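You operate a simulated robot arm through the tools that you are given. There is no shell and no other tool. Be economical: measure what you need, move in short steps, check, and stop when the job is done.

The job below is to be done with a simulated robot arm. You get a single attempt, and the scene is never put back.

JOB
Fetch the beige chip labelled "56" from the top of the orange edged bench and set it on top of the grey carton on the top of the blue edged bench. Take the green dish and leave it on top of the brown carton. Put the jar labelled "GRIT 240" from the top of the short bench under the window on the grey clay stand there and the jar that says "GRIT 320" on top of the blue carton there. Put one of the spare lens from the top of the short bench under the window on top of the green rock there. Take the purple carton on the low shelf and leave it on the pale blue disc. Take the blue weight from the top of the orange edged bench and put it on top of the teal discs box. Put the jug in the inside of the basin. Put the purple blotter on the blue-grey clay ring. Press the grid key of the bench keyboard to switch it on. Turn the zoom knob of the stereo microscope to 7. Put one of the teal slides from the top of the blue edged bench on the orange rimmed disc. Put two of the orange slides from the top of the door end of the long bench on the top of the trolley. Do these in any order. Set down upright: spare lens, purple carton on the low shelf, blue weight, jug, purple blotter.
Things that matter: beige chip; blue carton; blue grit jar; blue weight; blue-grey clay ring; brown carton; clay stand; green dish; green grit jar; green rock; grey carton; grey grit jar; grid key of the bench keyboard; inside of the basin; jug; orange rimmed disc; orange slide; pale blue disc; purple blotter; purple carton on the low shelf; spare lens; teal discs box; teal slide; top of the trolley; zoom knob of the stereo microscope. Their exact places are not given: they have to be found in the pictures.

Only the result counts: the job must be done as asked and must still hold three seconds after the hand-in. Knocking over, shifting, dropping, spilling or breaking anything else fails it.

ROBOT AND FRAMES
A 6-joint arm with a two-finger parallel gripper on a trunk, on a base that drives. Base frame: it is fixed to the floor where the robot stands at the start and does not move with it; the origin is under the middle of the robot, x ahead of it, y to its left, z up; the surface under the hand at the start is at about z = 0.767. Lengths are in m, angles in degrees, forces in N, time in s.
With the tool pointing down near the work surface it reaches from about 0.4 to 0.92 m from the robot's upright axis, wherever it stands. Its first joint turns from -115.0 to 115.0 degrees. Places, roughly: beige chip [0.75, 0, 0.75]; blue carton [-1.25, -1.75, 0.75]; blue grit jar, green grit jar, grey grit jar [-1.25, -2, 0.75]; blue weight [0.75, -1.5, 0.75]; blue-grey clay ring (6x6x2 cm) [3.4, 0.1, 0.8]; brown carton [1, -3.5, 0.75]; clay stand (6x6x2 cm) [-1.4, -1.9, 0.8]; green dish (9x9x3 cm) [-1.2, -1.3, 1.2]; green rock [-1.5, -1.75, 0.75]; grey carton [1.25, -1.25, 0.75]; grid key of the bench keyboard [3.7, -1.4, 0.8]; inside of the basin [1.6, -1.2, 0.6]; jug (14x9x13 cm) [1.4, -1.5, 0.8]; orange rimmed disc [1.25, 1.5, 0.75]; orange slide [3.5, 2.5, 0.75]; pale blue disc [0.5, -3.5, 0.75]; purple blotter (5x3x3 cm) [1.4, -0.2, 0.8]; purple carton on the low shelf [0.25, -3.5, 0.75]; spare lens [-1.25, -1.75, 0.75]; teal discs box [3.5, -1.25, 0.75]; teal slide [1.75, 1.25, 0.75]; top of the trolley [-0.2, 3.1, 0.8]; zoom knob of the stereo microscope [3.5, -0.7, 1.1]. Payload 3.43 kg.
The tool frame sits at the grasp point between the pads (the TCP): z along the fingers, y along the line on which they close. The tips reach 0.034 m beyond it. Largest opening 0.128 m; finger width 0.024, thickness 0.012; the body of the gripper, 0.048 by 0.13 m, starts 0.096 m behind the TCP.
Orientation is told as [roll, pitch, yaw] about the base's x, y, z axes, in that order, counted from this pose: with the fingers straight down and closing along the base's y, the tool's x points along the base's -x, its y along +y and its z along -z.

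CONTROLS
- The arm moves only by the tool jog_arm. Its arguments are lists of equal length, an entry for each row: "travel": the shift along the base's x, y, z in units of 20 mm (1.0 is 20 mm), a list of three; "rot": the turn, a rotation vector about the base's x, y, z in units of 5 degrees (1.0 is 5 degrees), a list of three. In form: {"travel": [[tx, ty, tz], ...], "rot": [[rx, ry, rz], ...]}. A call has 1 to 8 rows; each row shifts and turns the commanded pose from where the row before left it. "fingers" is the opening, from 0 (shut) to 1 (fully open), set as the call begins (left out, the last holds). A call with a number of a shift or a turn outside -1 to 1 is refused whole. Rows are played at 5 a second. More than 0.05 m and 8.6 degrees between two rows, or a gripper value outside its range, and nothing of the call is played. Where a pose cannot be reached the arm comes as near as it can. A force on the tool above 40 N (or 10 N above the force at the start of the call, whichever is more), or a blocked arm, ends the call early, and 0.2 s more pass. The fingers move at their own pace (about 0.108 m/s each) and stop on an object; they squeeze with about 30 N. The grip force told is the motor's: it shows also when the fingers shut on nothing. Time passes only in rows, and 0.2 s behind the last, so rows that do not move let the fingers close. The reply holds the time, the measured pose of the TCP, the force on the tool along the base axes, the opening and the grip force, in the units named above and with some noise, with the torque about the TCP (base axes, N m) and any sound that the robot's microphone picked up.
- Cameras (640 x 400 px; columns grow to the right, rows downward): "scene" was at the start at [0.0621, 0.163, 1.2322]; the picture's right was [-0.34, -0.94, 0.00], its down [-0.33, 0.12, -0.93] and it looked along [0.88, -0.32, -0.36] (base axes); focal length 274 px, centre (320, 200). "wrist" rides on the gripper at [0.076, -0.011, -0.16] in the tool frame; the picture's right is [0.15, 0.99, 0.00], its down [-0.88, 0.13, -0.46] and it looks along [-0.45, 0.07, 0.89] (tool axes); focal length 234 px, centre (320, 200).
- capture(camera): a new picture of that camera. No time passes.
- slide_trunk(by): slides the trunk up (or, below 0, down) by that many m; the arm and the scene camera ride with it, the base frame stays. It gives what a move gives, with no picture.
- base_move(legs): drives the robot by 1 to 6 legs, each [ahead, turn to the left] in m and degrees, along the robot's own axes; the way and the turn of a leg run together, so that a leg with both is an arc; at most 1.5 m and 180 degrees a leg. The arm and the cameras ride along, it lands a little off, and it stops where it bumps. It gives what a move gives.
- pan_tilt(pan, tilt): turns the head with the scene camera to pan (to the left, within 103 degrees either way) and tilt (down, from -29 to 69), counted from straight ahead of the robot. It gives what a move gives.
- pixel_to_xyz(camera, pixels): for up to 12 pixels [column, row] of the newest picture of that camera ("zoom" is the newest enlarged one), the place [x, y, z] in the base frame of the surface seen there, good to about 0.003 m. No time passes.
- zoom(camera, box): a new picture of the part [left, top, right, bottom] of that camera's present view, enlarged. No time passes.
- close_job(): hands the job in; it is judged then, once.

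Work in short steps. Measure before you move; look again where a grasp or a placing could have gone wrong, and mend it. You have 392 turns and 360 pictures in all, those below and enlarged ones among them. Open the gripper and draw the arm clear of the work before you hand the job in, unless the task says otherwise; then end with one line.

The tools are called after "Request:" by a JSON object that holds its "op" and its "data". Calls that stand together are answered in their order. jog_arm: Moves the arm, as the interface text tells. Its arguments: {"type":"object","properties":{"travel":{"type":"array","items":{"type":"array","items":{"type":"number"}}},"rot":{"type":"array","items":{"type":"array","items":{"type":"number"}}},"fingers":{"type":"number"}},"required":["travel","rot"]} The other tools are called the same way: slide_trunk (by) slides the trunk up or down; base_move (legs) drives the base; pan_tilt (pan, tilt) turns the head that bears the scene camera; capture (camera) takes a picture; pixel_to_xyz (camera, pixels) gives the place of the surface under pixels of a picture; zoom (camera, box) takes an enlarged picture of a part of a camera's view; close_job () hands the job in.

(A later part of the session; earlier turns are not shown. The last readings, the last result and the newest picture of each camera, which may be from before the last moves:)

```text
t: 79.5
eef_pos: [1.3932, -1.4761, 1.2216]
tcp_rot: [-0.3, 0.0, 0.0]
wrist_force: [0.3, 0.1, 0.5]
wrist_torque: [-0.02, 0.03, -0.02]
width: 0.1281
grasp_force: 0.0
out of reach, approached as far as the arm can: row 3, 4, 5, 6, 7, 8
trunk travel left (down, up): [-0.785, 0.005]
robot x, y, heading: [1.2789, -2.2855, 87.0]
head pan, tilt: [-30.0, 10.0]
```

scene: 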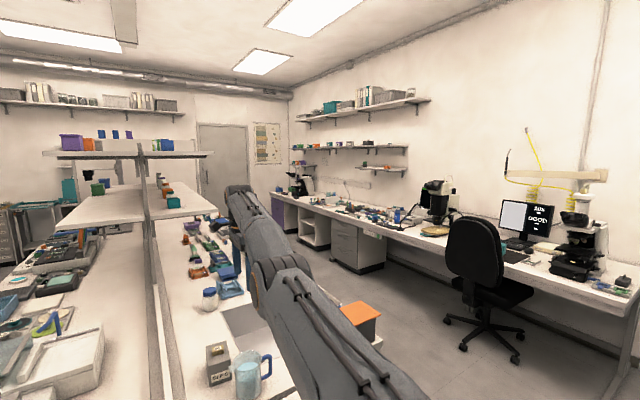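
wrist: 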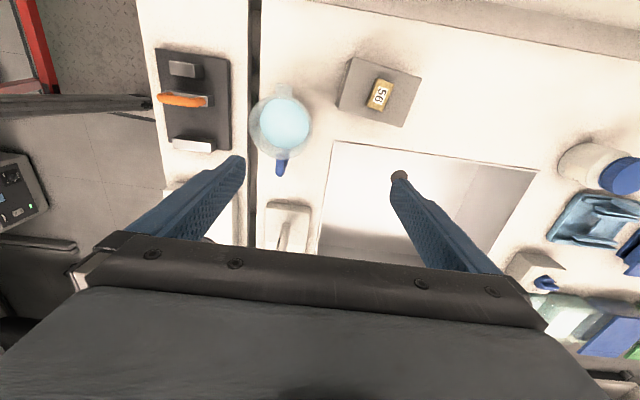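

I look sideways at the arm itself to see its real configuration.

Request:
{"op": "pan_tilt", "data": {"pan": -50, "tilt": -5}}

Request:
{"op": "capture", "data": {"camera": "scene"}}

Request:
{"op": "jog_arm", "data": {"travel": [[0, -1, -1], [0, -1, -1], [0, -1, -1], [0, -1, -1], [0, -1, -1], [0, -1, -1], [0, -1, -1], [0, -1, -1]], "rot": [[0, 0, 1], [0, 0, 1], [0, 0, 1], [0, 0, 1], [0, 0, 1], [0, 0, 1], [0, 0, 1], [0, 0, 1]]}}

Request:
{"op": "capture", "data": {"camera": "scene"}}

```text
t: 80.3
eef_pos: [1.3925, -1.4759, 1.2206]
tcp_rot: [-0.1, 0.0, 0.0]
wrist_force: [-0.2, 0.2, 0.5]
wrist_torque: [0.0, -0.01, -0.01]
width: 0.1278
grasp_force: 0.1
trunk travel left (down, up): [-0.785, 0.005]
robot x, y, heading: [1.2835, -2.2834, 87.2]
head pan, tilt: [-50.0, -5.0]
```

```text
329 pictures are left
```

scene: 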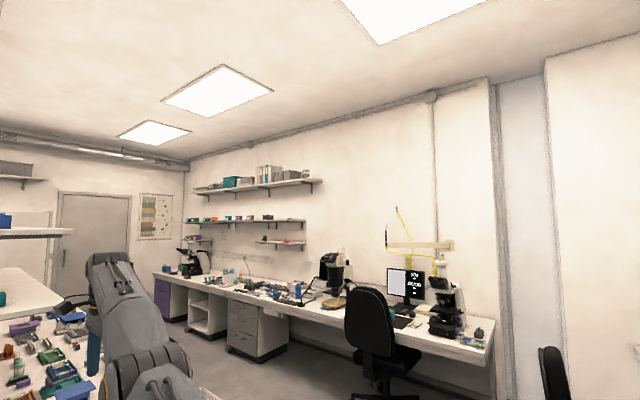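

```text
t: 82.2
eef_pos: [1.4122, -1.467, 1.1651]
tcp_rot: [-0.1, 0.1, 40.1]
wrist_force: [0.3, 0.5, 0.4]
wrist_torque: [0.02, -0.01, 0.0]
width: 0.128
grasp_force: 0.1
out of reach, approached as far as the arm can: row 1, 2, 3, 4, 5, 6, 7, 8
trunk travel left (down, up): [-0.785, 0.005]
robot x, y, heading: [1.2818, -2.2813, 87.1]
head pan, tilt: [-50.0, -5.0]
```

```text
328 pictures are left
```

scene: 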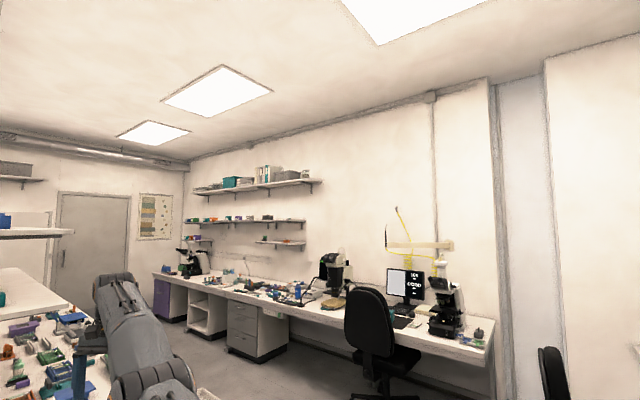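

Both in and out are blocked, so it may be a wrist joint limit rather than stretch. I test by tilting the fingers back toward the robot in place.

Request:
{"op": "jog_arm", "data": {"travel": [[0, 0, 0], [0, 0, 0], [0, 0, 0], [0, -1, 0], [0, -1, 0], [0, -1, 0]], "rot": [[-1, 0, 0], [-1, 0, 0], [-1, 0, 0], [0, 0, 0], [0, 0, 0], [0, 0, 0]]}}

Request:
{"op": "jog_arm", "data": {"travel": [[0, -0.5, 1], [0, -0.5, 1], [0, -0.5, 1], [0, -0.5, 1], [0, -0.5, 1], [0, -0.5, 1], [0, -0.5, 1], [0, -0.5, 1]], "rot": [[0, 0, 0], [0, 0, 0], [0, 0, 0], [0, 0, 0], [0, 0, 0], [0, 0, 0], [0, 0, 0], [0, 0, 0]]}}

Request:
{"op": "capture", "data": {"camera": "scene"}}

```text
t: 83.5
eef_pos: [1.4069, -1.5348, 1.1886]
tcp_rot: [-12.1, 9.9, 38.9]
wrist_force: [0.0, -0.5, -0.4]
wrist_torque: [-0.03, -0.02, -0.03]
width: 0.1278
grasp_force: 0.2
out of reach, approached as far as the arm can: row 1, 2, 3, 4, 5, 6
trunk travel left (down, up): [-0.785, 0.005]
robot x, y, heading: [1.2865, -2.2848, 87.3]
head pan, tilt: [-50.0, -5.0]
```

```text
t: 85.3
eef_pos: [1.4094, -1.6029, 1.3483]
tcp_rot: [-11.7, 9.6, 39.1]
wrist_force: [0.6, -0.5, 0.0]
wrist_torque: [-0.02, -0.04, 0.01]
width: 0.1281
grasp_force: 0.0
out of reach, approached as far as the arm can: row 1
trunk travel left (down, up): [-0.785, 0.005]
robot x, y, heading: [1.2822, -2.285, 87.1]
head pan, tilt: [-50.0, -5.0]
```

```text
327 pictures are left
```

scene: 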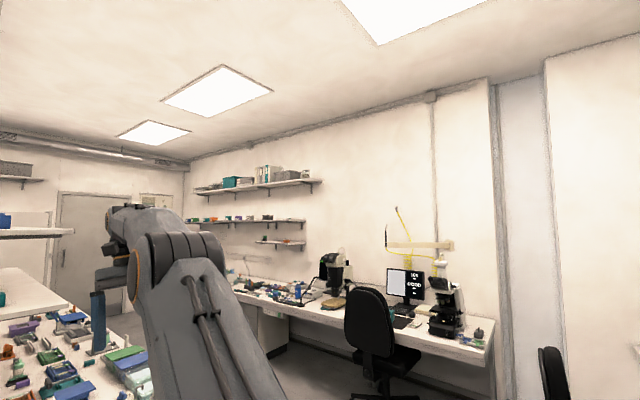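

Going up and inward freed the arm (elbow bent again). I un-tilt, shift to the jug's line, then drive 0.14 m closer so that later targets are in easy reach.

Request:
{"op": "jog_arm", "data": {"travel": [[-0.4, -0.4, 0], [-0.4, -0.4, 0], [-0.4, -0.4, 0], [-0.4, -0.4, 0], [-0.4, -0.4, 0], [-0.4, -0.4, 0]], "rot": [[1, 0, 0], [1, 0, 0], [1, 0, 0], [0, 0, 0], [0, 0, 0], [0, 0, 0]], "fingers": 0.9}}

Request:
{"op": "base_move", "data": {"legs": [[0.14, 0]]}}

Request:
{"op": "pan_tilt", "data": {"pan": -10, "tilt": 40}}

Request:
{"op": "capture", "data": {"camera": "scene"}}

Request:
{"op": "capture", "data": {"camera": "wrist"}}

```text
t: 86.8
eef_pos: [1.361, -1.6519, 1.3458]
tcp_rot: [0.1, -0.1, 40.0]
wrist_force: [-1.1, 0.7, 0.5]
wrist_torque: [-0.03, 0.01, -0.02]
width: 0.1151
grasp_force: 0.0
trunk travel left (down, up): [-0.785, 0.005]
robot x, y, heading: [1.2829, -2.2816, 87.4]
head pan, tilt: [-50.0, -5.0]
```

```text
t: 88.1
eef_pos: [1.3655, -1.5124, 1.3465]
tcp_rot: [0.0, 0.0, 40.2]
wrist_force: [0.2, -0.2, 0.2]
wrist_torque: [0.02, 0.0, 0.03]
width: 0.1154
grasp_force: 0.0
trunk travel left (down, up): [-0.785, 0.005]
robot x, y, heading: [1.2872, -2.1412, 87.3]
head pan, tilt: [-50.0, -5.0]
```

```text
t: 89.2
eef_pos: [1.3661, -1.5114, 1.3471]
tcp_rot: [-0.1, 0.0, 40.0]
wrist_force: [-0.3, 0.3, 0.3]
wrist_torque: [0.0, 0.03, -0.01]
width: 0.1154
grasp_force: 0.0
trunk travel left (down, up): [-0.785, 0.005]
robot x, y, heading: [1.2867, -2.1439, 87.4]
head pan, tilt: [-10.0, 40.0]
```

```text
326 pictures are left
```

scene: 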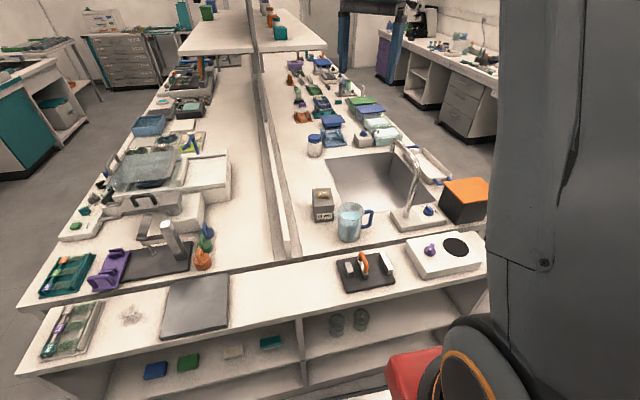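

```text
325 pictures are left
```

wrist: 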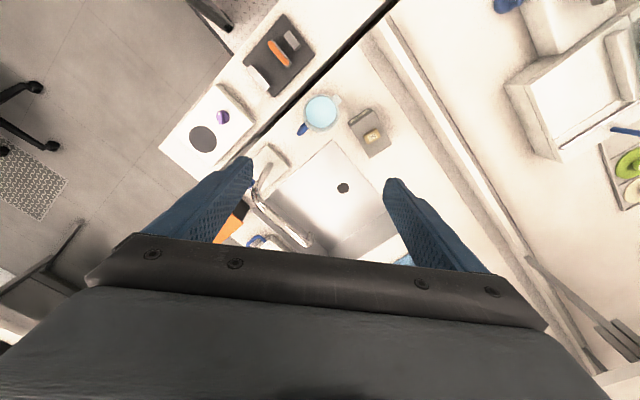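

TCP stands over the jug at [1.366, -1.511]. I lower the trunk and check the alignment.

Request:
{"op": "slide_trunk", "data": {"by": -0.31}}

Request:
{"op": "capture", "data": {"camera": "wrist"}}

Request:
{"op": "pixel_to_xyz", "data": {"camera": "wrist", "pixels": [[320, 100], [300, 100], [340, 100], [320, 80], [320, 125]]}}

```text
t: 92.3
eef_pos: [1.3655, -1.5114, 1.0371]
tcp_rot: [0.0, 0.0, 40.1]
wrist_force: [-0.2, -0.1, 0.6]
wrist_torque: [0.04, 0.03, 0.01]
width: 0.1152
grasp_force: 0.1
trunk travel left (down, up): [-0.475, 0.315]
robot x, y, heading: [1.2927, -2.1443, 87.3]
head pan, tilt: [-10.0, 40.0]
```

```text
324 pictures are left
```

wrist: 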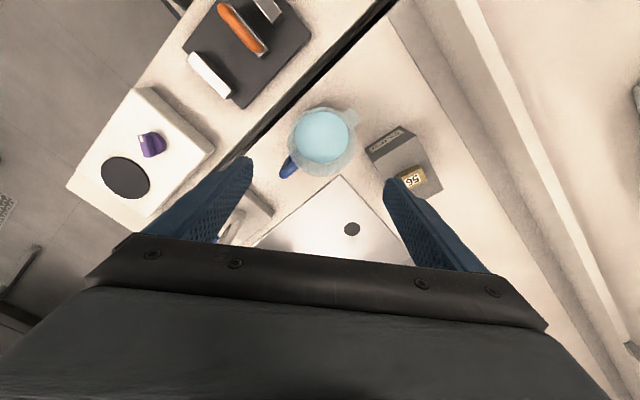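

```text
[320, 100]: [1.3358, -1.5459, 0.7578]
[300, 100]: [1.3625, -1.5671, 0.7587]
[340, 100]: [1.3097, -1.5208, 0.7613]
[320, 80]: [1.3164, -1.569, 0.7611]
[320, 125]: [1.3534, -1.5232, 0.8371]
```

I sample the rim of the jug all round in this picture.

Request:
{"op": "zoom", "data": {"camera": "wrist", "box": [260, 85, 390, 195]}}

Request:
{"op": "pixel_to_xyz", "data": {"camera": "wrist", "pixels": [[292, 130], [290, 145], [350, 160], [354, 145], [320, 109], [305, 115], [320, 175], [335, 174], [355, 118], [287, 165], [283, 175]]}}

```text
3.64 times, centred on (325, 140) of wrist
```

zoom: 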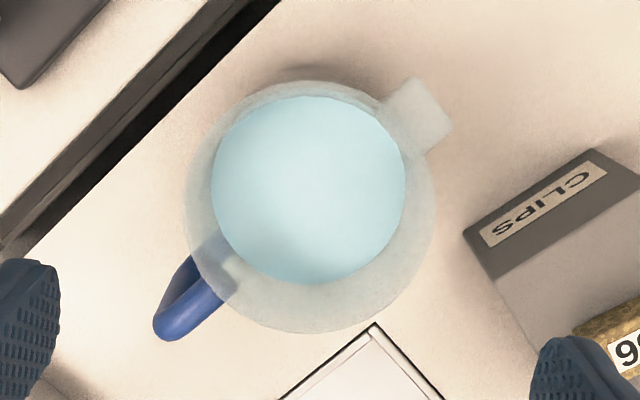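

```text
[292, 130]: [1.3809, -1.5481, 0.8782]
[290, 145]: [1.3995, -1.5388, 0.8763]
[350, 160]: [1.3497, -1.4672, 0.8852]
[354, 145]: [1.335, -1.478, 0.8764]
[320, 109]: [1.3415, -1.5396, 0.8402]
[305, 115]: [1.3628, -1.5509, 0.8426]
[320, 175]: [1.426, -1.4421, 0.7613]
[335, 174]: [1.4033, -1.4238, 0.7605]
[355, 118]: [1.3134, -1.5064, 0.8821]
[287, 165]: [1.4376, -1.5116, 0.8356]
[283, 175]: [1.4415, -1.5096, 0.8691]
```

Rim fits a circle about [1.366, -1.508], radius 0.044, so I'm centred. I descend in two calls and close.

Request:
{"op": "jog_arm", "data": {"travel": [[0, 0.1, -1], [0, 0.05, -1], [0, 0, -1], [0, 0, -1], [0, 0, -1], [0, 0, -1]], "rot": [[0, 0, 0], [0, 0, 0], [0, 0, 0], [0, 0, 0], [0, 0, 0], [0, 0, 0]]}}

Request:
{"op": "jog_arm", "data": {"travel": [[0, 0, -1], [0, 0, -1], [0, 0, -1], [0, 0, -1]], "rot": [[0, 0, 0], [0, 0, 0], [0, 0, 0], [0, 0, 0]]}}

Request:
{"op": "capture", "data": {"camera": "wrist"}}

```text
t: 93.7
eef_pos: [1.3644, -1.5089, 0.9162]
tcp_rot: [0.0, 0.0, 40.4]
wrist_force: [-0.9, 0.5, -0.6]
wrist_torque: [-0.01, 0.0, 0.04]
width: 0.1154
grasp_force: 0.0
trunk travel left (down, up): [-0.475, 0.315]
robot x, y, heading: [1.2911, -2.1471, 87.2]
head pan, tilt: [-10.0, 40.0]
```

```text
t: 94.7
eef_pos: [1.3627, -1.5089, 0.8351]
tcp_rot: [0.0, 0.0, 40.3]
wrist_force: [0.0, -0.1, 0.7]
wrist_torque: [0.02, 0.01, 0.01]
width: 0.1154
grasp_force: 0.1
trunk travel left (down, up): [-0.475, 0.315]
robot x, y, heading: [1.2907, -2.1444, 87.2]
head pan, tilt: [-10.0, 40.0]
```

```text
322 pictures are left
```

wrist: 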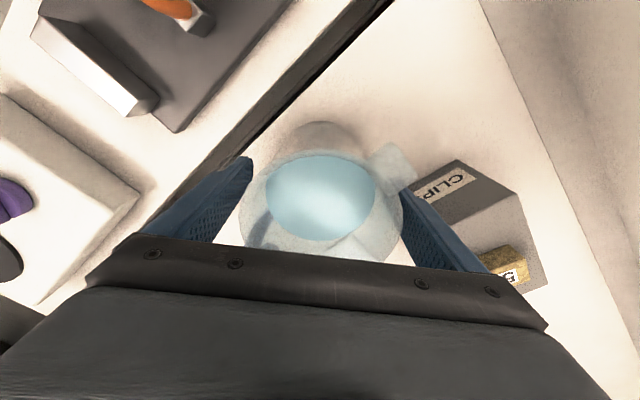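

Both fingers straddle the jug, clear of spout and handle. I close and lift slowly.

Request:
{"op": "jog_arm", "data": {"travel": [[0, 0, 0], [0, 0, 0], [0, 0, 0], [0, 0, 0.3], [0, 0, 0.5], [0, 0, 0.5]], "rot": [[0, 0, 0], [0, 0, 0], [0, 0, 0], [0, 0, 0], [0, 0, 0], [0, 0, 0]], "fingers": 0}}

Request:
{"op": "capture", "data": {"camera": "wrist"}}

```text
t: 96.1
eef_pos: [1.3647, -1.5092, 0.8622]
tcp_rot: [0.0, 0.0, 40.1]
wrist_force: [0.3, 0.8, -3.8]
wrist_torque: [-0.04, 0.06, -0.02]
width: 0.0904
grasp_force: 29.8
trunk travel left (down, up): [-0.475, 0.315]
robot x, y, heading: [1.2933, -2.1415, 87.2]
head pan, tilt: [-10.0, 40.0]
```

```text
321 pictures are left
```

wrist: 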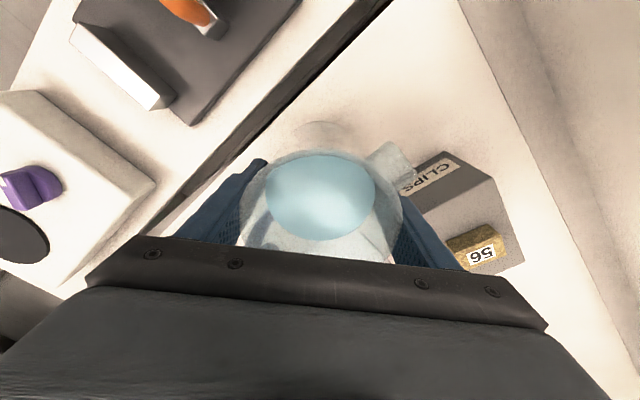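

The jug is held level (about 3.5 N). I lift 3 cm more, then carry it gently to over the basin's near corner.

Request:
{"op": "jog_arm", "data": {"travel": [[0, 0, 0.5], [0, 0, 0.5], [0, 0, 0.5], [0.6, 0.4, 0], [0.7, 0.5, 0], [0.7, 0.5, 0], [0.7, 0.5, 0], [0.7, 0.5, 0]], "rot": [[0, 0, 0], [0, 0, 0], [0, 0, 0], [0, 0, 0], [0, 0, 0], [0, 0, 0], [0, 0, 0], [0, 0, 0]]}}

Request:
{"op": "jog_arm", "data": {"travel": [[0.6, 0.7, 0], [0.6, 0.7, 0], [0.5, 0.8, 0], [0.4, 0.8, 0], [0, 0.8, 0], [0, 0.8, 0], [0, 0.7, 0], [0, 0.7, 0]], "rot": [[0, 0, 0], [0, 0, 0], [0, 0, 0], [0, 0, 0], [0, 0, 0], [0, 0, 0], [0, 0, 0], [0, 0, 0]]}}

Request:
{"op": "zoom", "data": {"camera": "scene", "box": [280, 90, 480, 250]}}

Request:
{"op": "capture", "data": {"camera": "wrist"}}

```text
t: 97.9
eef_pos: [1.4358, -1.4619, 0.8914]
tcp_rot: [0.0, 0.0, 40.1]
wrist_force: [-0.9, -0.6, -3.7]
wrist_torque: [0.01, 0.01, 0.02]
width: 0.0904
grasp_force: 29.8
trunk travel left (down, up): [-0.475, 0.315]
robot x, y, heading: [1.2883, -2.1374, 87.2]
head pan, tilt: [-10.0, 40.0]
```

```text
t: 99.7
eef_pos: [1.4754, -1.3406, 0.8911]
tcp_rot: [0.0, 0.0, 40.2]
wrist_force: [-0.7, 0.3, -4.9]
wrist_torque: [0.02, 0.03, 0.0]
width: 0.09
grasp_force: 30.3
trunk travel left (down, up): [-0.475, 0.315]
robot x, y, heading: [1.2863, -2.1473, 87.5]
head pan, tilt: [-10.0, 40.0]
```

```text
2.50 times, centred on (380, 170) of scene
```

zoom: 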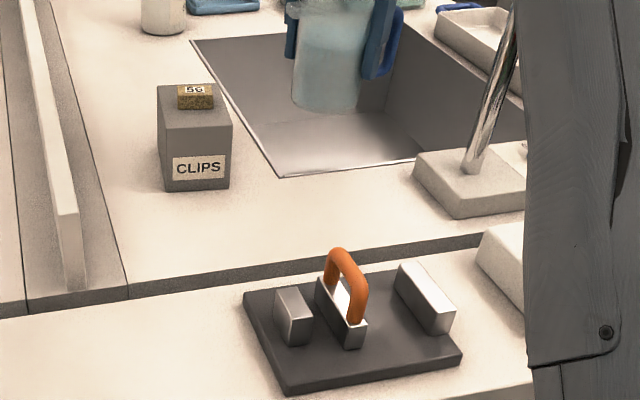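

```text
319 pictures are left
```

wrist: 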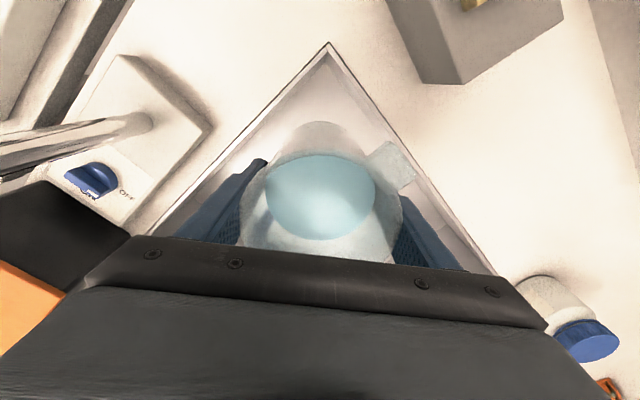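

The jug is over the basin. Before lowering I check the hand's clearance to the faucet spout in a fuller scene view.

Request:
{"op": "pan_tilt", "data": {"pan": -8, "tilt": 25}}

Request:
{"op": "zoom", "data": {"camera": "scene", "box": [220, 60, 480, 260]}}

```text
t: 100.5
eef_pos: [1.4751, -1.3415, 0.8923]
tcp_rot: [-0.1, 0.0, 40.3]
wrist_force: [-0.6, 0.9, -4.7]
wrist_torque: [0.0, 0.06, 0.01]
width: 0.0902
grasp_force: 29.7
trunk travel left (down, up): [-0.475, 0.315]
robot x, y, heading: [1.2909, -2.142, 87.3]
head pan, tilt: [-8.0, 25.0]
```

```text
2.00 times, centred on (350, 160) of scene
```

zoom: 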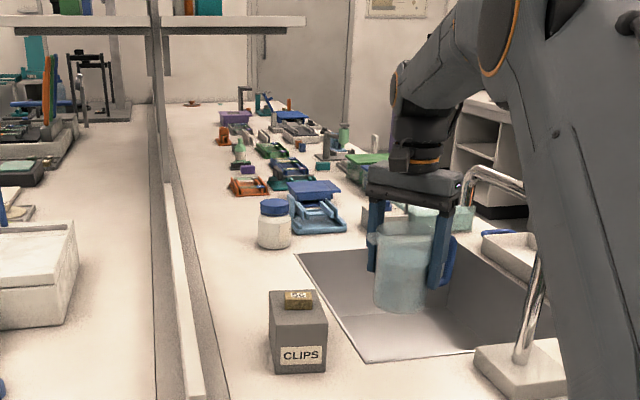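

There are a few centimetres between the hand and the spout. I nudge 10 mm farther in y and lower by trunk in stages, watching.

Request:
{"op": "jog_arm", "data": {"travel": [[0, 0.3, 0], [0, 0.3, 0]], "rot": [[0, 0, 0], [0, 0, 0]]}}

Request:
{"op": "slide_trunk", "data": {"by": -0.12}}

Request:
{"op": "zoom", "data": {"camera": "scene", "box": [260, 20, 460, 180]}}

Request:
{"op": "capture", "data": {"camera": "wrist"}}

```text
t: 101.0
eef_pos: [1.4758, -1.328, 0.8905]
tcp_rot: [0.0, 0.0, 40.0]
wrist_force: [0.4, 0.8, -5.1]
wrist_torque: [0.02, 0.1, 0.01]
width: 0.09
grasp_force: 30.1
trunk travel left (down, up): [-0.475, 0.315]
robot x, y, heading: [1.2906, -2.1422, 87.5]
head pan, tilt: [-8.0, 25.0]
```

```text
t: 102.5
eef_pos: [1.4763, -1.3283, 0.7726]
tcp_rot: [0.1, 0.1, 40.2]
wrist_force: [-0.3, 0.5, -4.4]
wrist_torque: [0.01, 0.05, 0.01]
width: 0.0901
grasp_force: 29.8
trunk travel left (down, up): [-0.355, 0.435]
robot x, y, heading: [1.2909, -2.1485, 87.4]
head pan, tilt: [-8.0, 25.0]
```

```text
2.50 times, centred on (360, 100) of scene
```

zoom: 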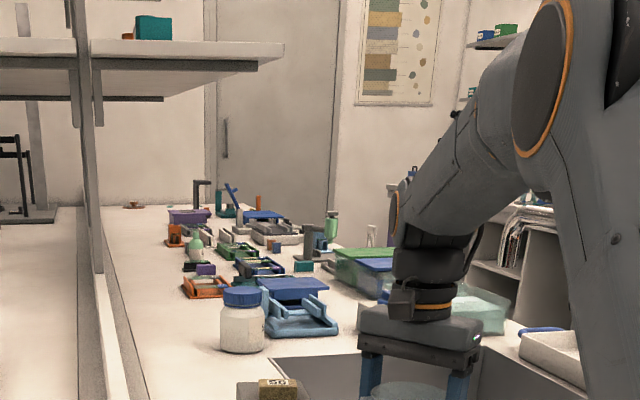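

```text
316 pictures are left
```

wrist: 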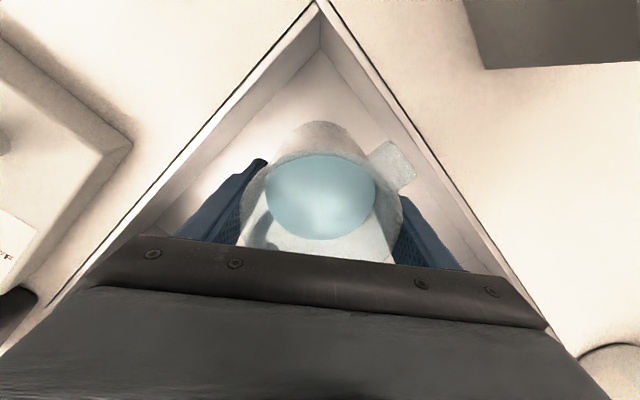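

Clear so far. I lower another 9.5 cm, then finish in small steps.

Request:
{"op": "slide_trunk", "data": {"by": -0.095}}

Request:
{"op": "jog_arm", "data": {"travel": [[0, 0, -0.15], [0, 0, -0.15], [0, 0, 0]], "rot": [[0, 0, 0], [0, 0, 0], [0, 0, 0]]}}

Request:
{"op": "zoom", "data": {"camera": "scene", "box": [260, 0, 460, 160]}}

```text
t: 103.8
eef_pos: [1.4763, -1.3278, 0.6783]
tcp_rot: [-0.1, 0.1, 40.2]
wrist_force: [-0.3, 0.6, -3.7]
wrist_torque: [0.01, 0.08, 0.02]
width: 0.09
grasp_force: 29.8
trunk travel left (down, up): [-0.26, 0.53]
robot x, y, heading: [1.2879, -2.142, 87.7]
head pan, tilt: [-8.0, 25.0]
```

```text
t: 104.6
eef_pos: [1.4767, -1.3279, 0.671]
tcp_rot: [-0.1, 0.0, 40.1]
wrist_force: [-0.9, 0.2, -3.8]
wrist_torque: [0.02, 0.01, -0.02]
width: 0.0901
grasp_force: 29.9
trunk travel left (down, up): [-0.26, 0.53]
robot x, y, heading: [1.2891, -2.1472, 87.2]
head pan, tilt: [-8.0, 25.0]
```

```text
2.50 times, centred on (360, 80) of scene
```

zoom: 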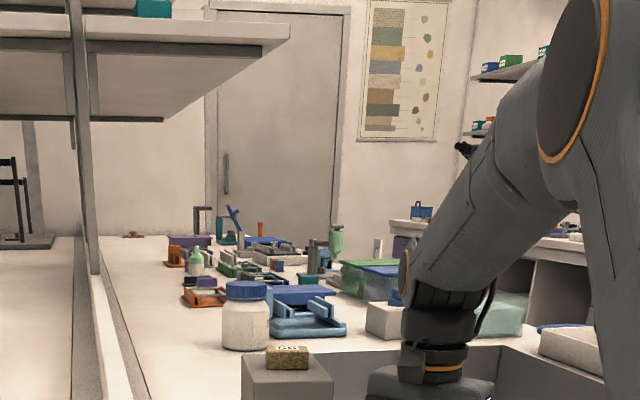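

Still 3.8 N hanging at z 0.671. I step down a millimetre or two at a time until the floor takes the weight.

Request:
{"op": "jog_arm", "data": {"travel": [[0, 0, -0.1], [0, 0, -0.1], [0, 0, 0]], "rot": [[0, 0, 0], [0, 0, 0], [0, 0, 0]]}}

```text
t: 105.4
eef_pos: [1.4759, -1.3278, 0.6671]
tcp_rot: [0.0, 0.0, 40.2]
wrist_force: [-0.5, -0.5, -5.2]
wrist_torque: [-0.02, 0.06, -0.02]
width: 0.0901
grasp_force: 29.7
trunk travel left (down, up): [-0.26, 0.53]
robot x, y, heading: [1.2894, -2.144, 87.4]
head pan, tilt: [-8.0, 25.0]
```

Request:
{"op": "jog_arm", "data": {"travel": [[0, 0, -0.1], [0, 0, 0]], "rot": [[0, 0, 0], [0, 0, 0]]}}

Request:
{"op": "jog_arm", "data": {"travel": [[0, 0, -0.1], [0, 0, 0]], "rot": [[0, 0, 0], [0, 0, 0]]}}

```text
t: 106.0
eef_pos: [1.477, -1.3278, 0.6644]
tcp_rot: [0.0, -0.1, 40.2]
wrist_force: [0.6, 1.2, -4.1]
wrist_torque: [0.0, 0.04, 0.01]
width: 0.0899
grasp_force: 30.4
trunk travel left (down, up): [-0.26, 0.53]
robot x, y, heading: [1.288, -2.1442, 87.3]
head pan, tilt: [-8.0, 25.0]
```

```text
t: 106.6
eef_pos: [1.4764, -1.3277, 0.6643]
tcp_rot: [0.1, -0.1, 40.0]
wrist_force: [0.1, -0.1, 9.4]
wrist_torque: [-0.36, -0.02, -0.08]
width: 0.09
grasp_force: 30.3
trunk travel left (down, up): [-0.26, 0.53]
robot x, y, heading: [1.2887, -2.1428, 87.3]
head pan, tilt: [-8.0, 25.0]
```

The jug rests on the basin floor (force reversed to +9 N). I open just enough and lift straight up by trunk.

Request:
{"op": "jog_arm", "data": {"travel": [[0, 0, 0], [0, 0, 0], [0, 0, 0.5], [0, 0, 0.5]], "rot": [[0, 0, 0], [0, 0, 0], [0, 0, 0], [0, 0, 0]], "fingers": 0.82}}

Request:
{"op": "slide_trunk", "data": {"by": 0.25}}

Request:
{"op": "capture", "data": {"camera": "wrist"}}

```text
t: 107.6
eef_pos: [1.4762, -1.3264, 0.6833]
tcp_rot: [0.1, 0.0, 40.1]
wrist_force: [0.3, 0.4, -1.0]
wrist_torque: [-0.04, -0.03, 0.0]
width: 0.105
grasp_force: 0.0
trunk travel left (down, up): [-0.26, 0.53]
robot x, y, heading: [1.2906, -2.1447, 87.4]
head pan, tilt: [-8.0, 25.0]
```

```text
t: 110.2
eef_pos: [1.4753, -1.3282, 0.9338]
tcp_rot: [0.0, 0.1, 40.1]
wrist_force: [0.4, 0.2, 0.2]
wrist_torque: [-0.01, 0.03, 0.06]
width: 0.1051
grasp_force: 0.1
trunk travel left (down, up): [-0.51, 0.28]
robot x, y, heading: [1.2912, -2.1466, 87.5]
head pan, tilt: [-8.0, 25.0]
```

```text
314 pictures are left
```

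wrist: 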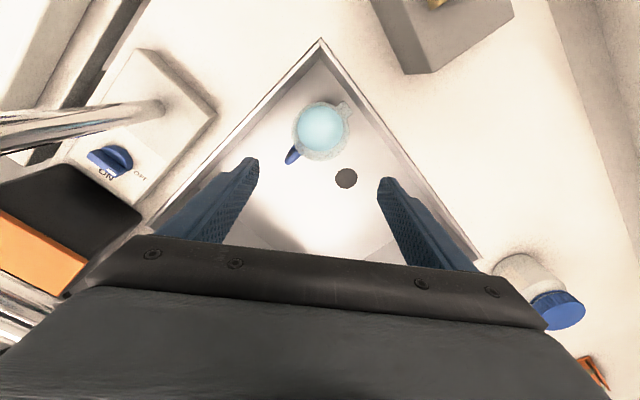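

The jug stands in the basin with its water. Next the blue weight: I raise the arm, pull it in, and shift the base west to x≈0.9.

Request:
{"op": "slide_trunk", "data": {"by": 0.27}}

Request:
{"op": "jog_arm", "data": {"travel": [[-0.6, -1, 0.6], [-0.6, -1, 0.6], [-0.6, -1, 0.4], [-0.6, -1, 0], [-0.6, -1, 0], [-0.6, -1, 0], [-0.6, -1, 0], [-0.6, -1, 0]], "rot": [[0, 0, 0.9], [0, 0, 0.9], [0, 0, 0.9], [0, 0, 0.9], [0, 0, 0.9], [0, 0, 0.9], [0, 0, 0.9], [0, 0, 0.9]]}}

Request:
{"op": "base_move", "data": {"legs": [[-0.06, 0], [0, 90], [0.38, 0], [0, -87]]}}

Request:
{"op": "pan_tilt", "data": {"pan": 0, "tilt": 45}}

Request:
{"op": "capture", "data": {"camera": "scene"}}

Request:
{"op": "capture", "data": {"camera": "wrist"}}

```text
t: 113.0
eef_pos: [1.4751, -1.3431, 1.2033]
tcp_rot: [0.0, 0.0, 40.2]
wrist_force: [0.3, 0.0, -0.8]
wrist_torque: [-0.01, 0.04, 0.0]
width: 0.1049
grasp_force: 0.1
trunk travel left (down, up): [-0.78, 0.01]
robot x, y, heading: [1.2905, -2.1489, 87.3]
head pan, tilt: [-8.0, 25.0]
```

```text
t: 114.8
eef_pos: [1.3791, -1.5055, 1.2346]
tcp_rot: [0.0, 0.1, 76.1]
wrist_force: [0.5, -0.6, -0.1]
wrist_torque: [-0.02, 0.0, -0.02]
width: 0.105
grasp_force: 0.0
trunk travel left (down, up): [-0.78, 0.01]
robot x, y, heading: [1.2881, -2.1465, 87.3]
head pan, tilt: [-8.0, 25.0]
```

```text
t: 125.1
eef_pos: [0.9677, -1.5321, 1.2347]
tcp_rot: [-0.1, 0.0, 79.0]
wrist_force: [-0.7, 0.4, 0.1]
wrist_torque: [0.04, -0.02, 0.0]
width: 0.1051
grasp_force: 0.0
trunk travel left (down, up): [-0.78, 0.01]
robot x, y, heading: [0.9096, -2.1783, 90.3]
head pan, tilt: [-8.0, 25.0]
```

```text
t: 126.0
eef_pos: [0.9671, -1.5313, 1.2352]
tcp_rot: [0.0, 0.0, 79.1]
wrist_force: [0.8, -0.3, 0.1]
wrist_torque: [0.0, -0.02, -0.02]
width: 0.1052
grasp_force: 0.0
trunk travel left (down, up): [-0.78, 0.01]
robot x, y, heading: [0.9132, -2.1739, 90.3]
head pan, tilt: [0.0, 45.0]
```

```text
313 pictures are left
```

scene: 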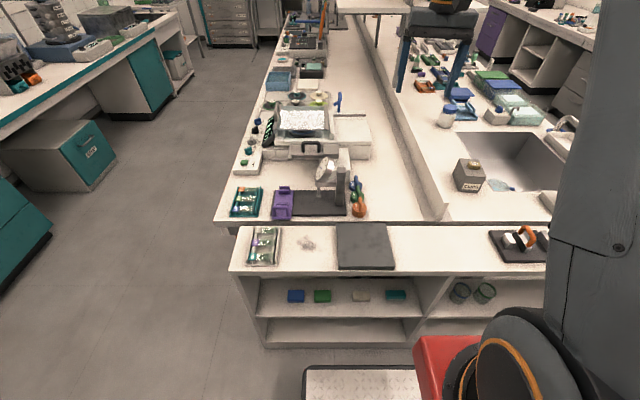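

```text
312 pictures are left
```

wrist: 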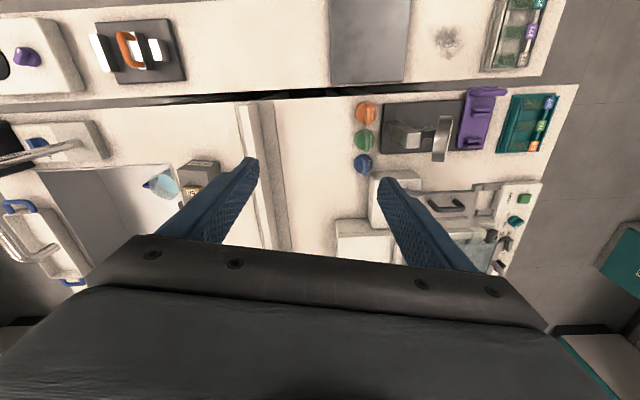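

The weights are at (365,165) in the wrist picture. I zoom and measure the blue one.

Request:
{"op": "zoom", "data": {"camera": "wrist", "box": [325, 90, 405, 190]}}

Request:
{"op": "pixel_to_xyz", "data": {"camera": "zoom", "pixels": [[310, 295], [312, 270], [310, 325], [280, 300], [345, 300], [310, 200], [318, 90], [415, 220], [385, 260], [420, 310], [355, 345]]}}

Request:
{"op": "zoom", "data": {"camera": "scene", "box": [300, 150, 400, 230]}}

```text
4.00 times, centred on (365, 140) of wrist
```

zoom: 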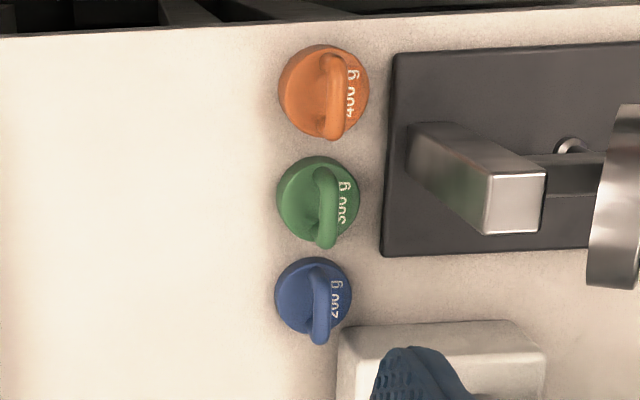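

```text
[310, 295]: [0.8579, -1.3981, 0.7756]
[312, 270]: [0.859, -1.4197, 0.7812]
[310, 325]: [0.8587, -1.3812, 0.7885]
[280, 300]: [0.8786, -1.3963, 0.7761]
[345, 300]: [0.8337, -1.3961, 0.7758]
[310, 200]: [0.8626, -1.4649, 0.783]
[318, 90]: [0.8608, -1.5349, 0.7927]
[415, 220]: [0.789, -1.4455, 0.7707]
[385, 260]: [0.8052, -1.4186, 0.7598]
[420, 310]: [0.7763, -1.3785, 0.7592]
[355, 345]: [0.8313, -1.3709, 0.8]
```

```text
5.00 times, centred on (350, 190) of scene
```

zoom: 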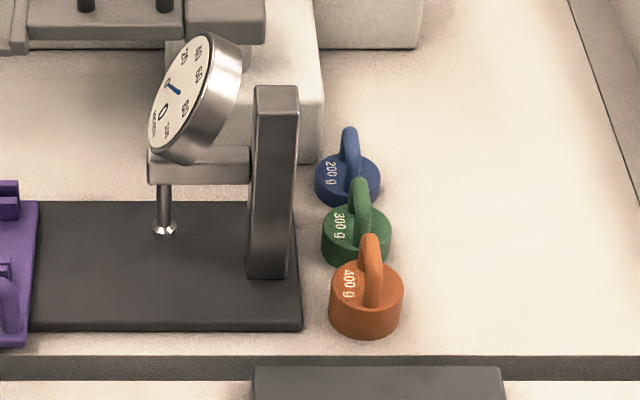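

The blue weight is centred at [0.857, -1.397], its loop handle (top 0.813) lying along y. I go over it with yaw ~90, and come down by trunk.

Request:
{"op": "jog_arm", "data": {"travel": [[-0.79, 0.96, 0], [-0.79, 0.96, 0], [-0.79, 0.96, 0], [-0.79, 0.96, 0], [-0.79, 0.96, 0], [-0.79, 0.96, 0], [-0.79, 0.96, 0]], "rot": [[0, 0, 0.31], [0, 0, 0.31], [0, 0, 0.31], [0, 0, 0.31], [0, 0, 0.31], [0, 0, 0.31], [0, 0, 0.31]], "fingers": 0.35}}

Request:
{"op": "slide_trunk", "data": {"by": -0.33}}

Request:
{"op": "capture", "data": {"camera": "wrist"}}

```text
t: 127.5
eef_pos: [0.8572, -1.3959, 1.2347]
tcp_rot: [0.0, 0.0, 89.8]
wrist_force: [0.5, -0.5, 0.3]
wrist_torque: [0.04, 0.01, 0.02]
width: 0.0451
grasp_force: 0.1
trunk travel left (down, up): [-0.78, 0.01]
robot x, y, heading: [0.9126, -2.1756, 90.3]
head pan, tilt: [0.0, 45.0]
```

```text
t: 130.8
eef_pos: [0.8587, -1.398, 0.9056]
tcp_rot: [0.0, 0.0, 89.7]
wrist_force: [0.7, -0.4, -0.5]
wrist_torque: [0.01, -0.01, -0.01]
width: 0.0446
grasp_force: 0.0
trunk travel left (down, up): [-0.45, 0.34]
robot x, y, heading: [0.9119, -2.1753, 90.3]
head pan, tilt: [0.0, 45.0]
```

```text
309 pictures are left
```

wrist: 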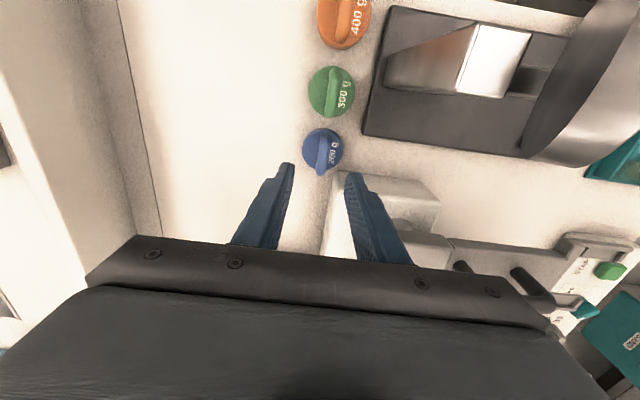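

The handle is centred between the fingers. I descend to z≈0.814 and close on the handle.

Request:
{"op": "jog_arm", "data": {"travel": [[0, 0, -0.92], [0, 0, -0.92], [0, 0, -0.92], [0, 0, -0.92], [0, 0, -0.92]], "rot": [[0, 0, 0], [0, 0, 0], [0, 0, 0], [0, 0, 0], [0, 0, 0]]}}

Request:
{"op": "jog_arm", "data": {"travel": [[0, 0, 0], [0, 0, 0], [0, 0, 0], [0, 0, 1], [0, 0, 1], [0, 0, 1]], "rot": [[0, 0, 0], [0, 0, 0], [0, 0, 0], [0, 0, 0], [0, 0, 0], [0, 0, 0]], "fingers": 0}}

Request:
{"op": "capture", "data": {"camera": "wrist"}}

```text
t: 132.0
eef_pos: [0.8569, -1.3984, 0.8143]
tcp_rot: [0.1, 0.0, 89.8]
wrist_force: [-0.3, -0.4, 0.5]
wrist_torque: [-0.02, 0.04, 0.02]
width: 0.0451
grasp_force: 0.1
trunk travel left (down, up): [-0.45, 0.34]
robot x, y, heading: [0.9119, -2.1773, 90.1]
head pan, tilt: [0.0, 45.0]
```

```text
t: 133.4
eef_pos: [0.86, -1.3968, 0.8727]
tcp_rot: [0.0, 0.0, 89.7]
wrist_force: [0.0, -0.3, -1.9]
wrist_torque: [-0.03, 0.01, 0.0]
width: 0.0118
grasp_force: 30.5
trunk travel left (down, up): [-0.45, 0.34]
robot x, y, heading: [0.9091, -2.1748, 90.3]
head pan, tilt: [0.0, 45.0]
```

```text
308 pictures are left
```

wrist: 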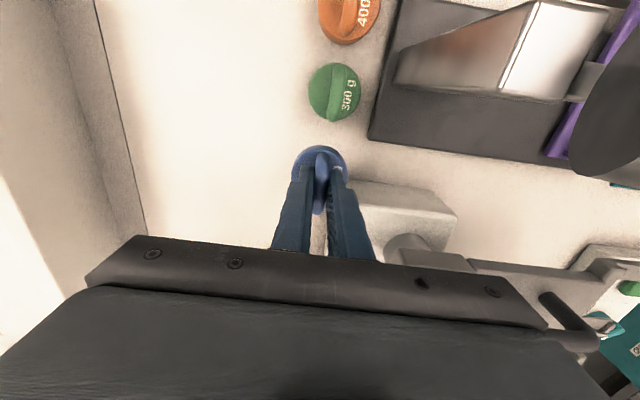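

The blue weight is held by its handle. I raise and pull in the arm, turn east and drive toward the far aisle, then look.

Request:
{"op": "slide_trunk", "data": {"by": 0.3}}

Request:
{"op": "jog_arm", "data": {"travel": [[0.3, -1, 0], [0.3, -1, 0], [0.3, -1, 0], [0.3, -1, 0], [0.3, -1, 0], [0.3, -1, 0], [0.3, -1, 0], [0.3, -1, 0]], "rot": [[0, 0, 0], [0, 0, 0], [0, 0, 0], [0, 0, 0], [0, 0, 0], [0, 0, 0], [0, 0, 0], [0, 0, 0]]}}

Request:
{"op": "base_move", "data": {"legs": [[-0.08, 0], [0, -90], [0.9, 0]]}}

Request:
{"op": "pan_tilt", "data": {"pan": 35, "tilt": 25}}

Request:
{"op": "capture", "data": {"camera": "scene"}}

Request:
{"op": "pan_tilt", "data": {"pan": 0, "tilt": 35}}

Request:
{"op": "capture", "data": {"camera": "scene"}}

```text
t: 136.4
eef_pos: [0.8582, -1.3968, 1.1715]
tcp_rot: [0.0, 0.1, 89.8]
wrist_force: [0.0, -0.1, -1.9]
wrist_torque: [0.03, -0.03, 0.01]
width: 0.0116
grasp_force: 30.0
trunk travel left (down, up): [-0.75, 0.04]
robot x, y, heading: [0.9099, -2.1735, 90.4]
head pan, tilt: [0.0, 45.0]
```

```text
t: 138.2
eef_pos: [0.9048, -1.5587, 1.1736]
tcp_rot: [0.0, 0.0, 89.7]
wrist_force: [-1.0, 0.2, -1.9]
wrist_torque: [-0.02, -0.02, 0.0]
width: 0.0116
grasp_force: 30.2
trunk travel left (down, up): [-0.75, 0.04]
robot x, y, heading: [0.9097, -2.173, 90.3]
head pan, tilt: [0.0, 45.0]
```

```text
t: 147.6
eef_pos: [2.4455, -2.2696, 1.173]
tcp_rot: [0.0, 0.0, -0.5]
wrist_force: [-0.5, -0.4, -1.5]
wrist_torque: [0.02, -0.03, 0.01]
width: 0.0118
grasp_force: 30.3
trunk travel left (down, up): [-0.75, 0.04]
robot x, y, heading: [1.8302, -2.2716, -0.3]
head pan, tilt: [0.0, 45.0]
```

```text
t: 148.6
eef_pos: [2.4453, -2.2699, 1.1735]
tcp_rot: [0.0, 0.0, -0.6]
wrist_force: [0.4, 0.4, -2.5]
wrist_torque: [0.0, 0.03, -0.03]
width: 0.0117
grasp_force: 29.8
trunk travel left (down, up): [-0.75, 0.04]
robot x, y, heading: [1.8257, -2.2711, -0.4]
head pan, tilt: [35.0, 25.0]
```

```text
307 pictures are left
```

scene: 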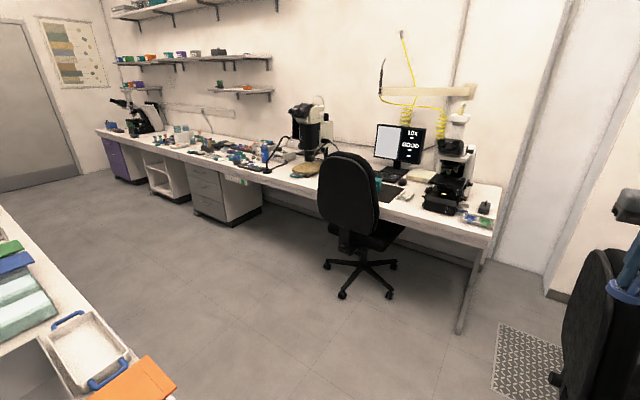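

```text
t: 149.6
eef_pos: [2.4449, -2.2706, 1.1736]
tcp_rot: [-0.1, 0.0, -0.6]
wrist_force: [-0.6, -0.2, -1.6]
wrist_torque: [-0.03, -0.02, -0.03]
width: 0.0117
grasp_force: 29.6
trunk travel left (down, up): [-0.75, 0.04]
robot x, y, heading: [1.8275, -2.2698, -0.6]
head pan, tilt: [0.0, 35.0]
```

```text
306 pictures are left
```

scene: 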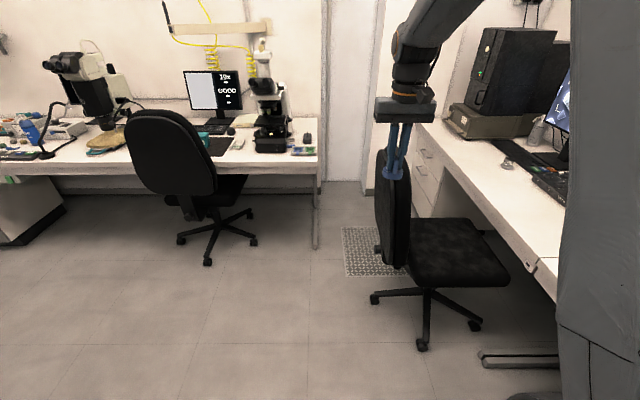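

I zoom on the monitor area to find the teal box, the keyboard and the bench edge and chair positions.

Request:
{"op": "zoom", "data": {"camera": "scene", "box": [0, 40, 340, 240]}}

Request:
{"op": "pixel_to_xyz", "data": {"camera": "scene", "pixels": [[205, 138], [317, 163], [75, 173], [120, 130], [207, 262], [183, 238], [253, 241], [375, 298], [422, 345], [380, 165], [60, 210]]}}

```text
1.88 times, centred on (170, 140) of scene
```

zoom: 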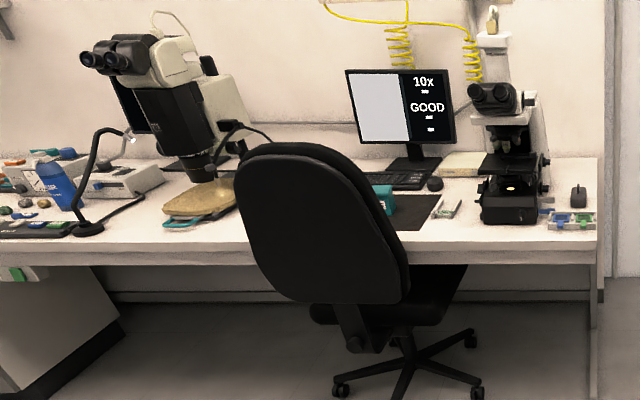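

```text
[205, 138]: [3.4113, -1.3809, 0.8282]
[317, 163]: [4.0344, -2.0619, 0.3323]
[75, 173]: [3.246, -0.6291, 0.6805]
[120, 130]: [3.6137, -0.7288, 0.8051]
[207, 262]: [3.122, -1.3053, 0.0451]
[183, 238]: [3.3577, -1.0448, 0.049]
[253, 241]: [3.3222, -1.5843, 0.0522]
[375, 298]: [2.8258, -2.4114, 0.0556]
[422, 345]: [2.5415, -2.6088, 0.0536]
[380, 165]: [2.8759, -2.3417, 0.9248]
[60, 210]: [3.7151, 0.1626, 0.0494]
```

The bench edge is at x≈3.24, and the chair in front of the keyboard occupies about x 3.0–3.5, y -1.0…-1.6. I drive to about (2.7,-1.78) facing ~30° and look at the bench.

Request:
{"op": "base_move", "data": {"legs": [[0, 30], [1.0, 0]]}}

Request:
{"op": "pan_tilt", "data": {"pan": 0, "tilt": 35}}

Request:
{"op": "capture", "data": {"camera": "scene"}}

```text
t: 156.3
eef_pos: [3.2701, -1.4838, 1.174]
tcp_rot: [0.0, 0.1, 28.0]
wrist_force: [-0.4, 0.3, -1.8]
wrist_torque: [0.02, 0.01, 0.01]
width: 0.0115
grasp_force: 29.8
trunk travel left (down, up): [-0.75, 0.04]
robot x, y, heading: [2.7308, -1.7791, 28.4]
head pan, tilt: [0.0, 35.0]
```

```text
t: 156.9
eef_pos: [3.2713, -1.4851, 1.1743]
tcp_rot: [0.0, 0.1, 28.0]
wrist_force: [-0.4, 0.1, -1.4]
wrist_torque: [-0.02, 0.0, 0.0]
width: 0.0115
grasp_force: 30.2
trunk travel left (down, up): [-0.75, 0.04]
robot x, y, heading: [2.726, -1.782, 28.3]
head pan, tilt: [0.0, 35.0]
```

```text
304 pictures are left
```

scene: 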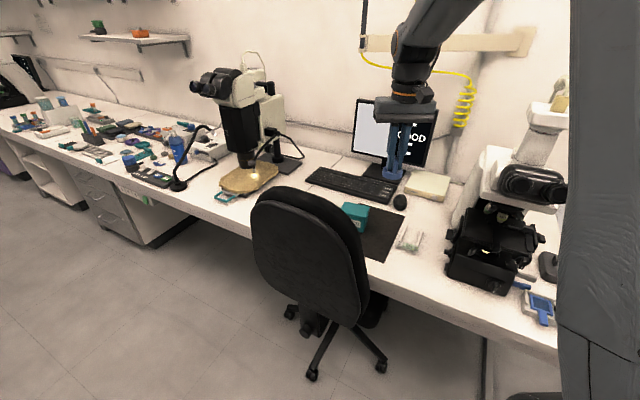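

Teal box at (355,215), keyboard at (353,185). I zoom and measure them.

Request:
{"op": "zoom", "data": {"camera": "scene", "box": [290, 150, 450, 260]}}

Request:
{"op": "pixel_to_xyz", "data": {"camera": "scene", "pixels": [[355, 211], [343, 208], [350, 203], [369, 208], [361, 221], [366, 230], [340, 185], [307, 180], [397, 195], [270, 195], [408, 240], [380, 205]]}}

```text
3.64 times, centred on (370, 205) of scene
```

zoom: 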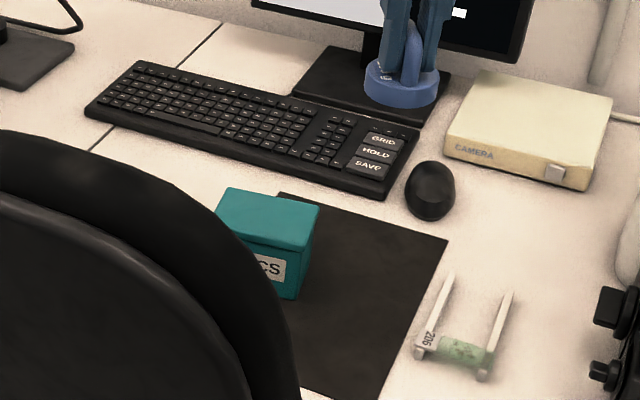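

```text
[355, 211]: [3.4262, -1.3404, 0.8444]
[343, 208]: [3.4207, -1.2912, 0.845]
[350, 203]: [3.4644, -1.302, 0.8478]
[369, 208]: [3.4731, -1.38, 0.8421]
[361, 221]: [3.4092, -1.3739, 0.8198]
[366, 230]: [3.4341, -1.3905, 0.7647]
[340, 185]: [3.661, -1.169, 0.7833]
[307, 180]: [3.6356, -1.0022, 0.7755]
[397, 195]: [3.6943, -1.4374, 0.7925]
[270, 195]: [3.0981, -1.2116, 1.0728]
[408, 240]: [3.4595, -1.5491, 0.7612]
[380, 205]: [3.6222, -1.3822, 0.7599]
```

I measure the box's top corners and the GRID key in the zoom.

Request:
{"op": "pixel_to_xyz", "data": {"camera": "zoom", "pixels": [[231, 193], [315, 210], [302, 246], [265, 218], [222, 225], [250, 240], [383, 140], [368, 138], [400, 145], [376, 154], [368, 166], [390, 133]]}}

```text
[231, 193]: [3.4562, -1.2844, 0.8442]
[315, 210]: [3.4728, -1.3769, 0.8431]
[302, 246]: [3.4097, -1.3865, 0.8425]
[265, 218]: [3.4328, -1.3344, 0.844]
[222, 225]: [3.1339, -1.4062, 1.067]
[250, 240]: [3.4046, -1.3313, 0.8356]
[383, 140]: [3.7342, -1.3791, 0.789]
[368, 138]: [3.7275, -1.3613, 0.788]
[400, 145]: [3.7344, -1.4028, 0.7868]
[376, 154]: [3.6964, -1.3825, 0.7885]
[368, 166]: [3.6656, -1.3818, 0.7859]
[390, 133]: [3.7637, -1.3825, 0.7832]
```

Box top is centred at [3.433, -1.335], z 0.8435. I drive 8 cm closer, bring the weight over it and lower by trunk.

Request:
{"op": "base_move", "data": {"legs": [[0.08, 0]]}}

Request:
{"op": "jog_arm", "data": {"travel": [[0.75, 0.95, 0], [0.75, 0.95, 0], [0.75, 0.95, 0], [0.75, 0.95, 0], [0.75, 0.95, 0], [0.75, 0.95, 0]], "rot": [[0, 0, 0], [0, 0, 0], [0, 0, 0], [0, 0, 0], [0, 0, 0], [0, 0, 0]]}}

Request:
{"op": "slide_trunk", "data": {"by": -0.24}}

Request:
{"op": "capture", "data": {"camera": "wrist"}}

Request:
{"op": "zoom", "data": {"camera": "scene", "box": [250, 100, 490, 260]}}

```text
t: 158.0
eef_pos: [3.343, -1.4461, 1.1744]
tcp_rot: [0.1, 0.1, 28.1]
wrist_force: [-0.4, 0.4, -2.3]
wrist_torque: [0.07, -0.01, -0.01]
width: 0.0117
grasp_force: 30.4
trunk travel left (down, up): [-0.75, 0.04]
robot x, y, heading: [2.8043, -1.7417, 28.2]
head pan, tilt: [0.0, 35.0]
```

```text
t: 159.4
eef_pos: [3.4311, -1.3323, 1.1722]
tcp_rot: [0.0, 0.1, 28.1]
wrist_force: [0.2, -0.6, -0.8]
wrist_torque: [0.03, -0.01, 0.0]
width: 0.0114
grasp_force: 29.9
trunk travel left (down, up): [-0.75, 0.04]
robot x, y, heading: [2.8014, -1.7448, 28.3]
head pan, tilt: [0.0, 35.0]
```

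```text
t: 161.9
eef_pos: [3.4331, -1.3327, 0.9336]
tcp_rot: [0.0, 0.0, 28.0]
wrist_force: [-0.5, 0.0, -2.7]
wrist_torque: [0.01, 0.03, 0.02]
width: 0.0119
grasp_force: 29.5
trunk travel left (down, up): [-0.51, 0.28]
robot x, y, heading: [2.7992, -1.7422, 28.5]
head pan, tilt: [0.0, 35.0]
```

```text
302 pictures are left
```

wrist: 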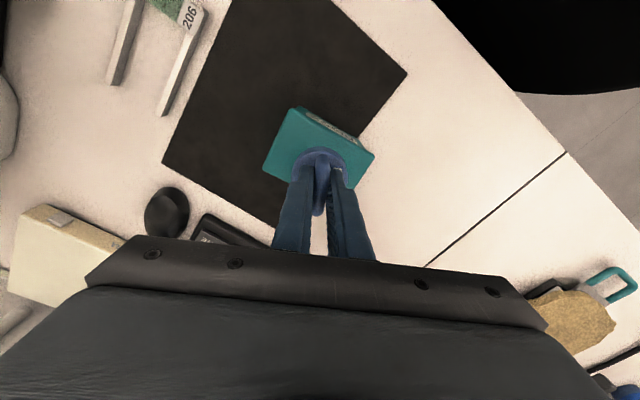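

```text
2.50 times, centred on (370, 180) of scene
```

zoom: 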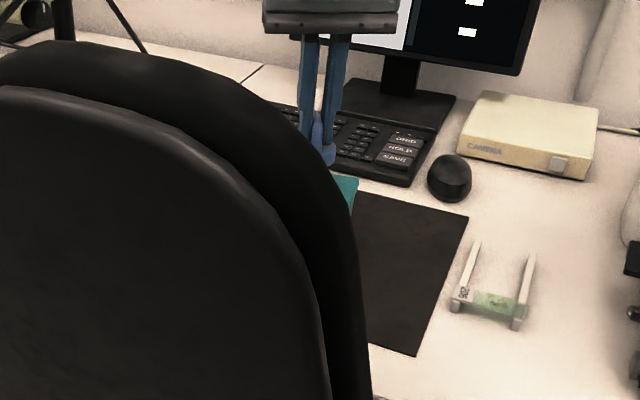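

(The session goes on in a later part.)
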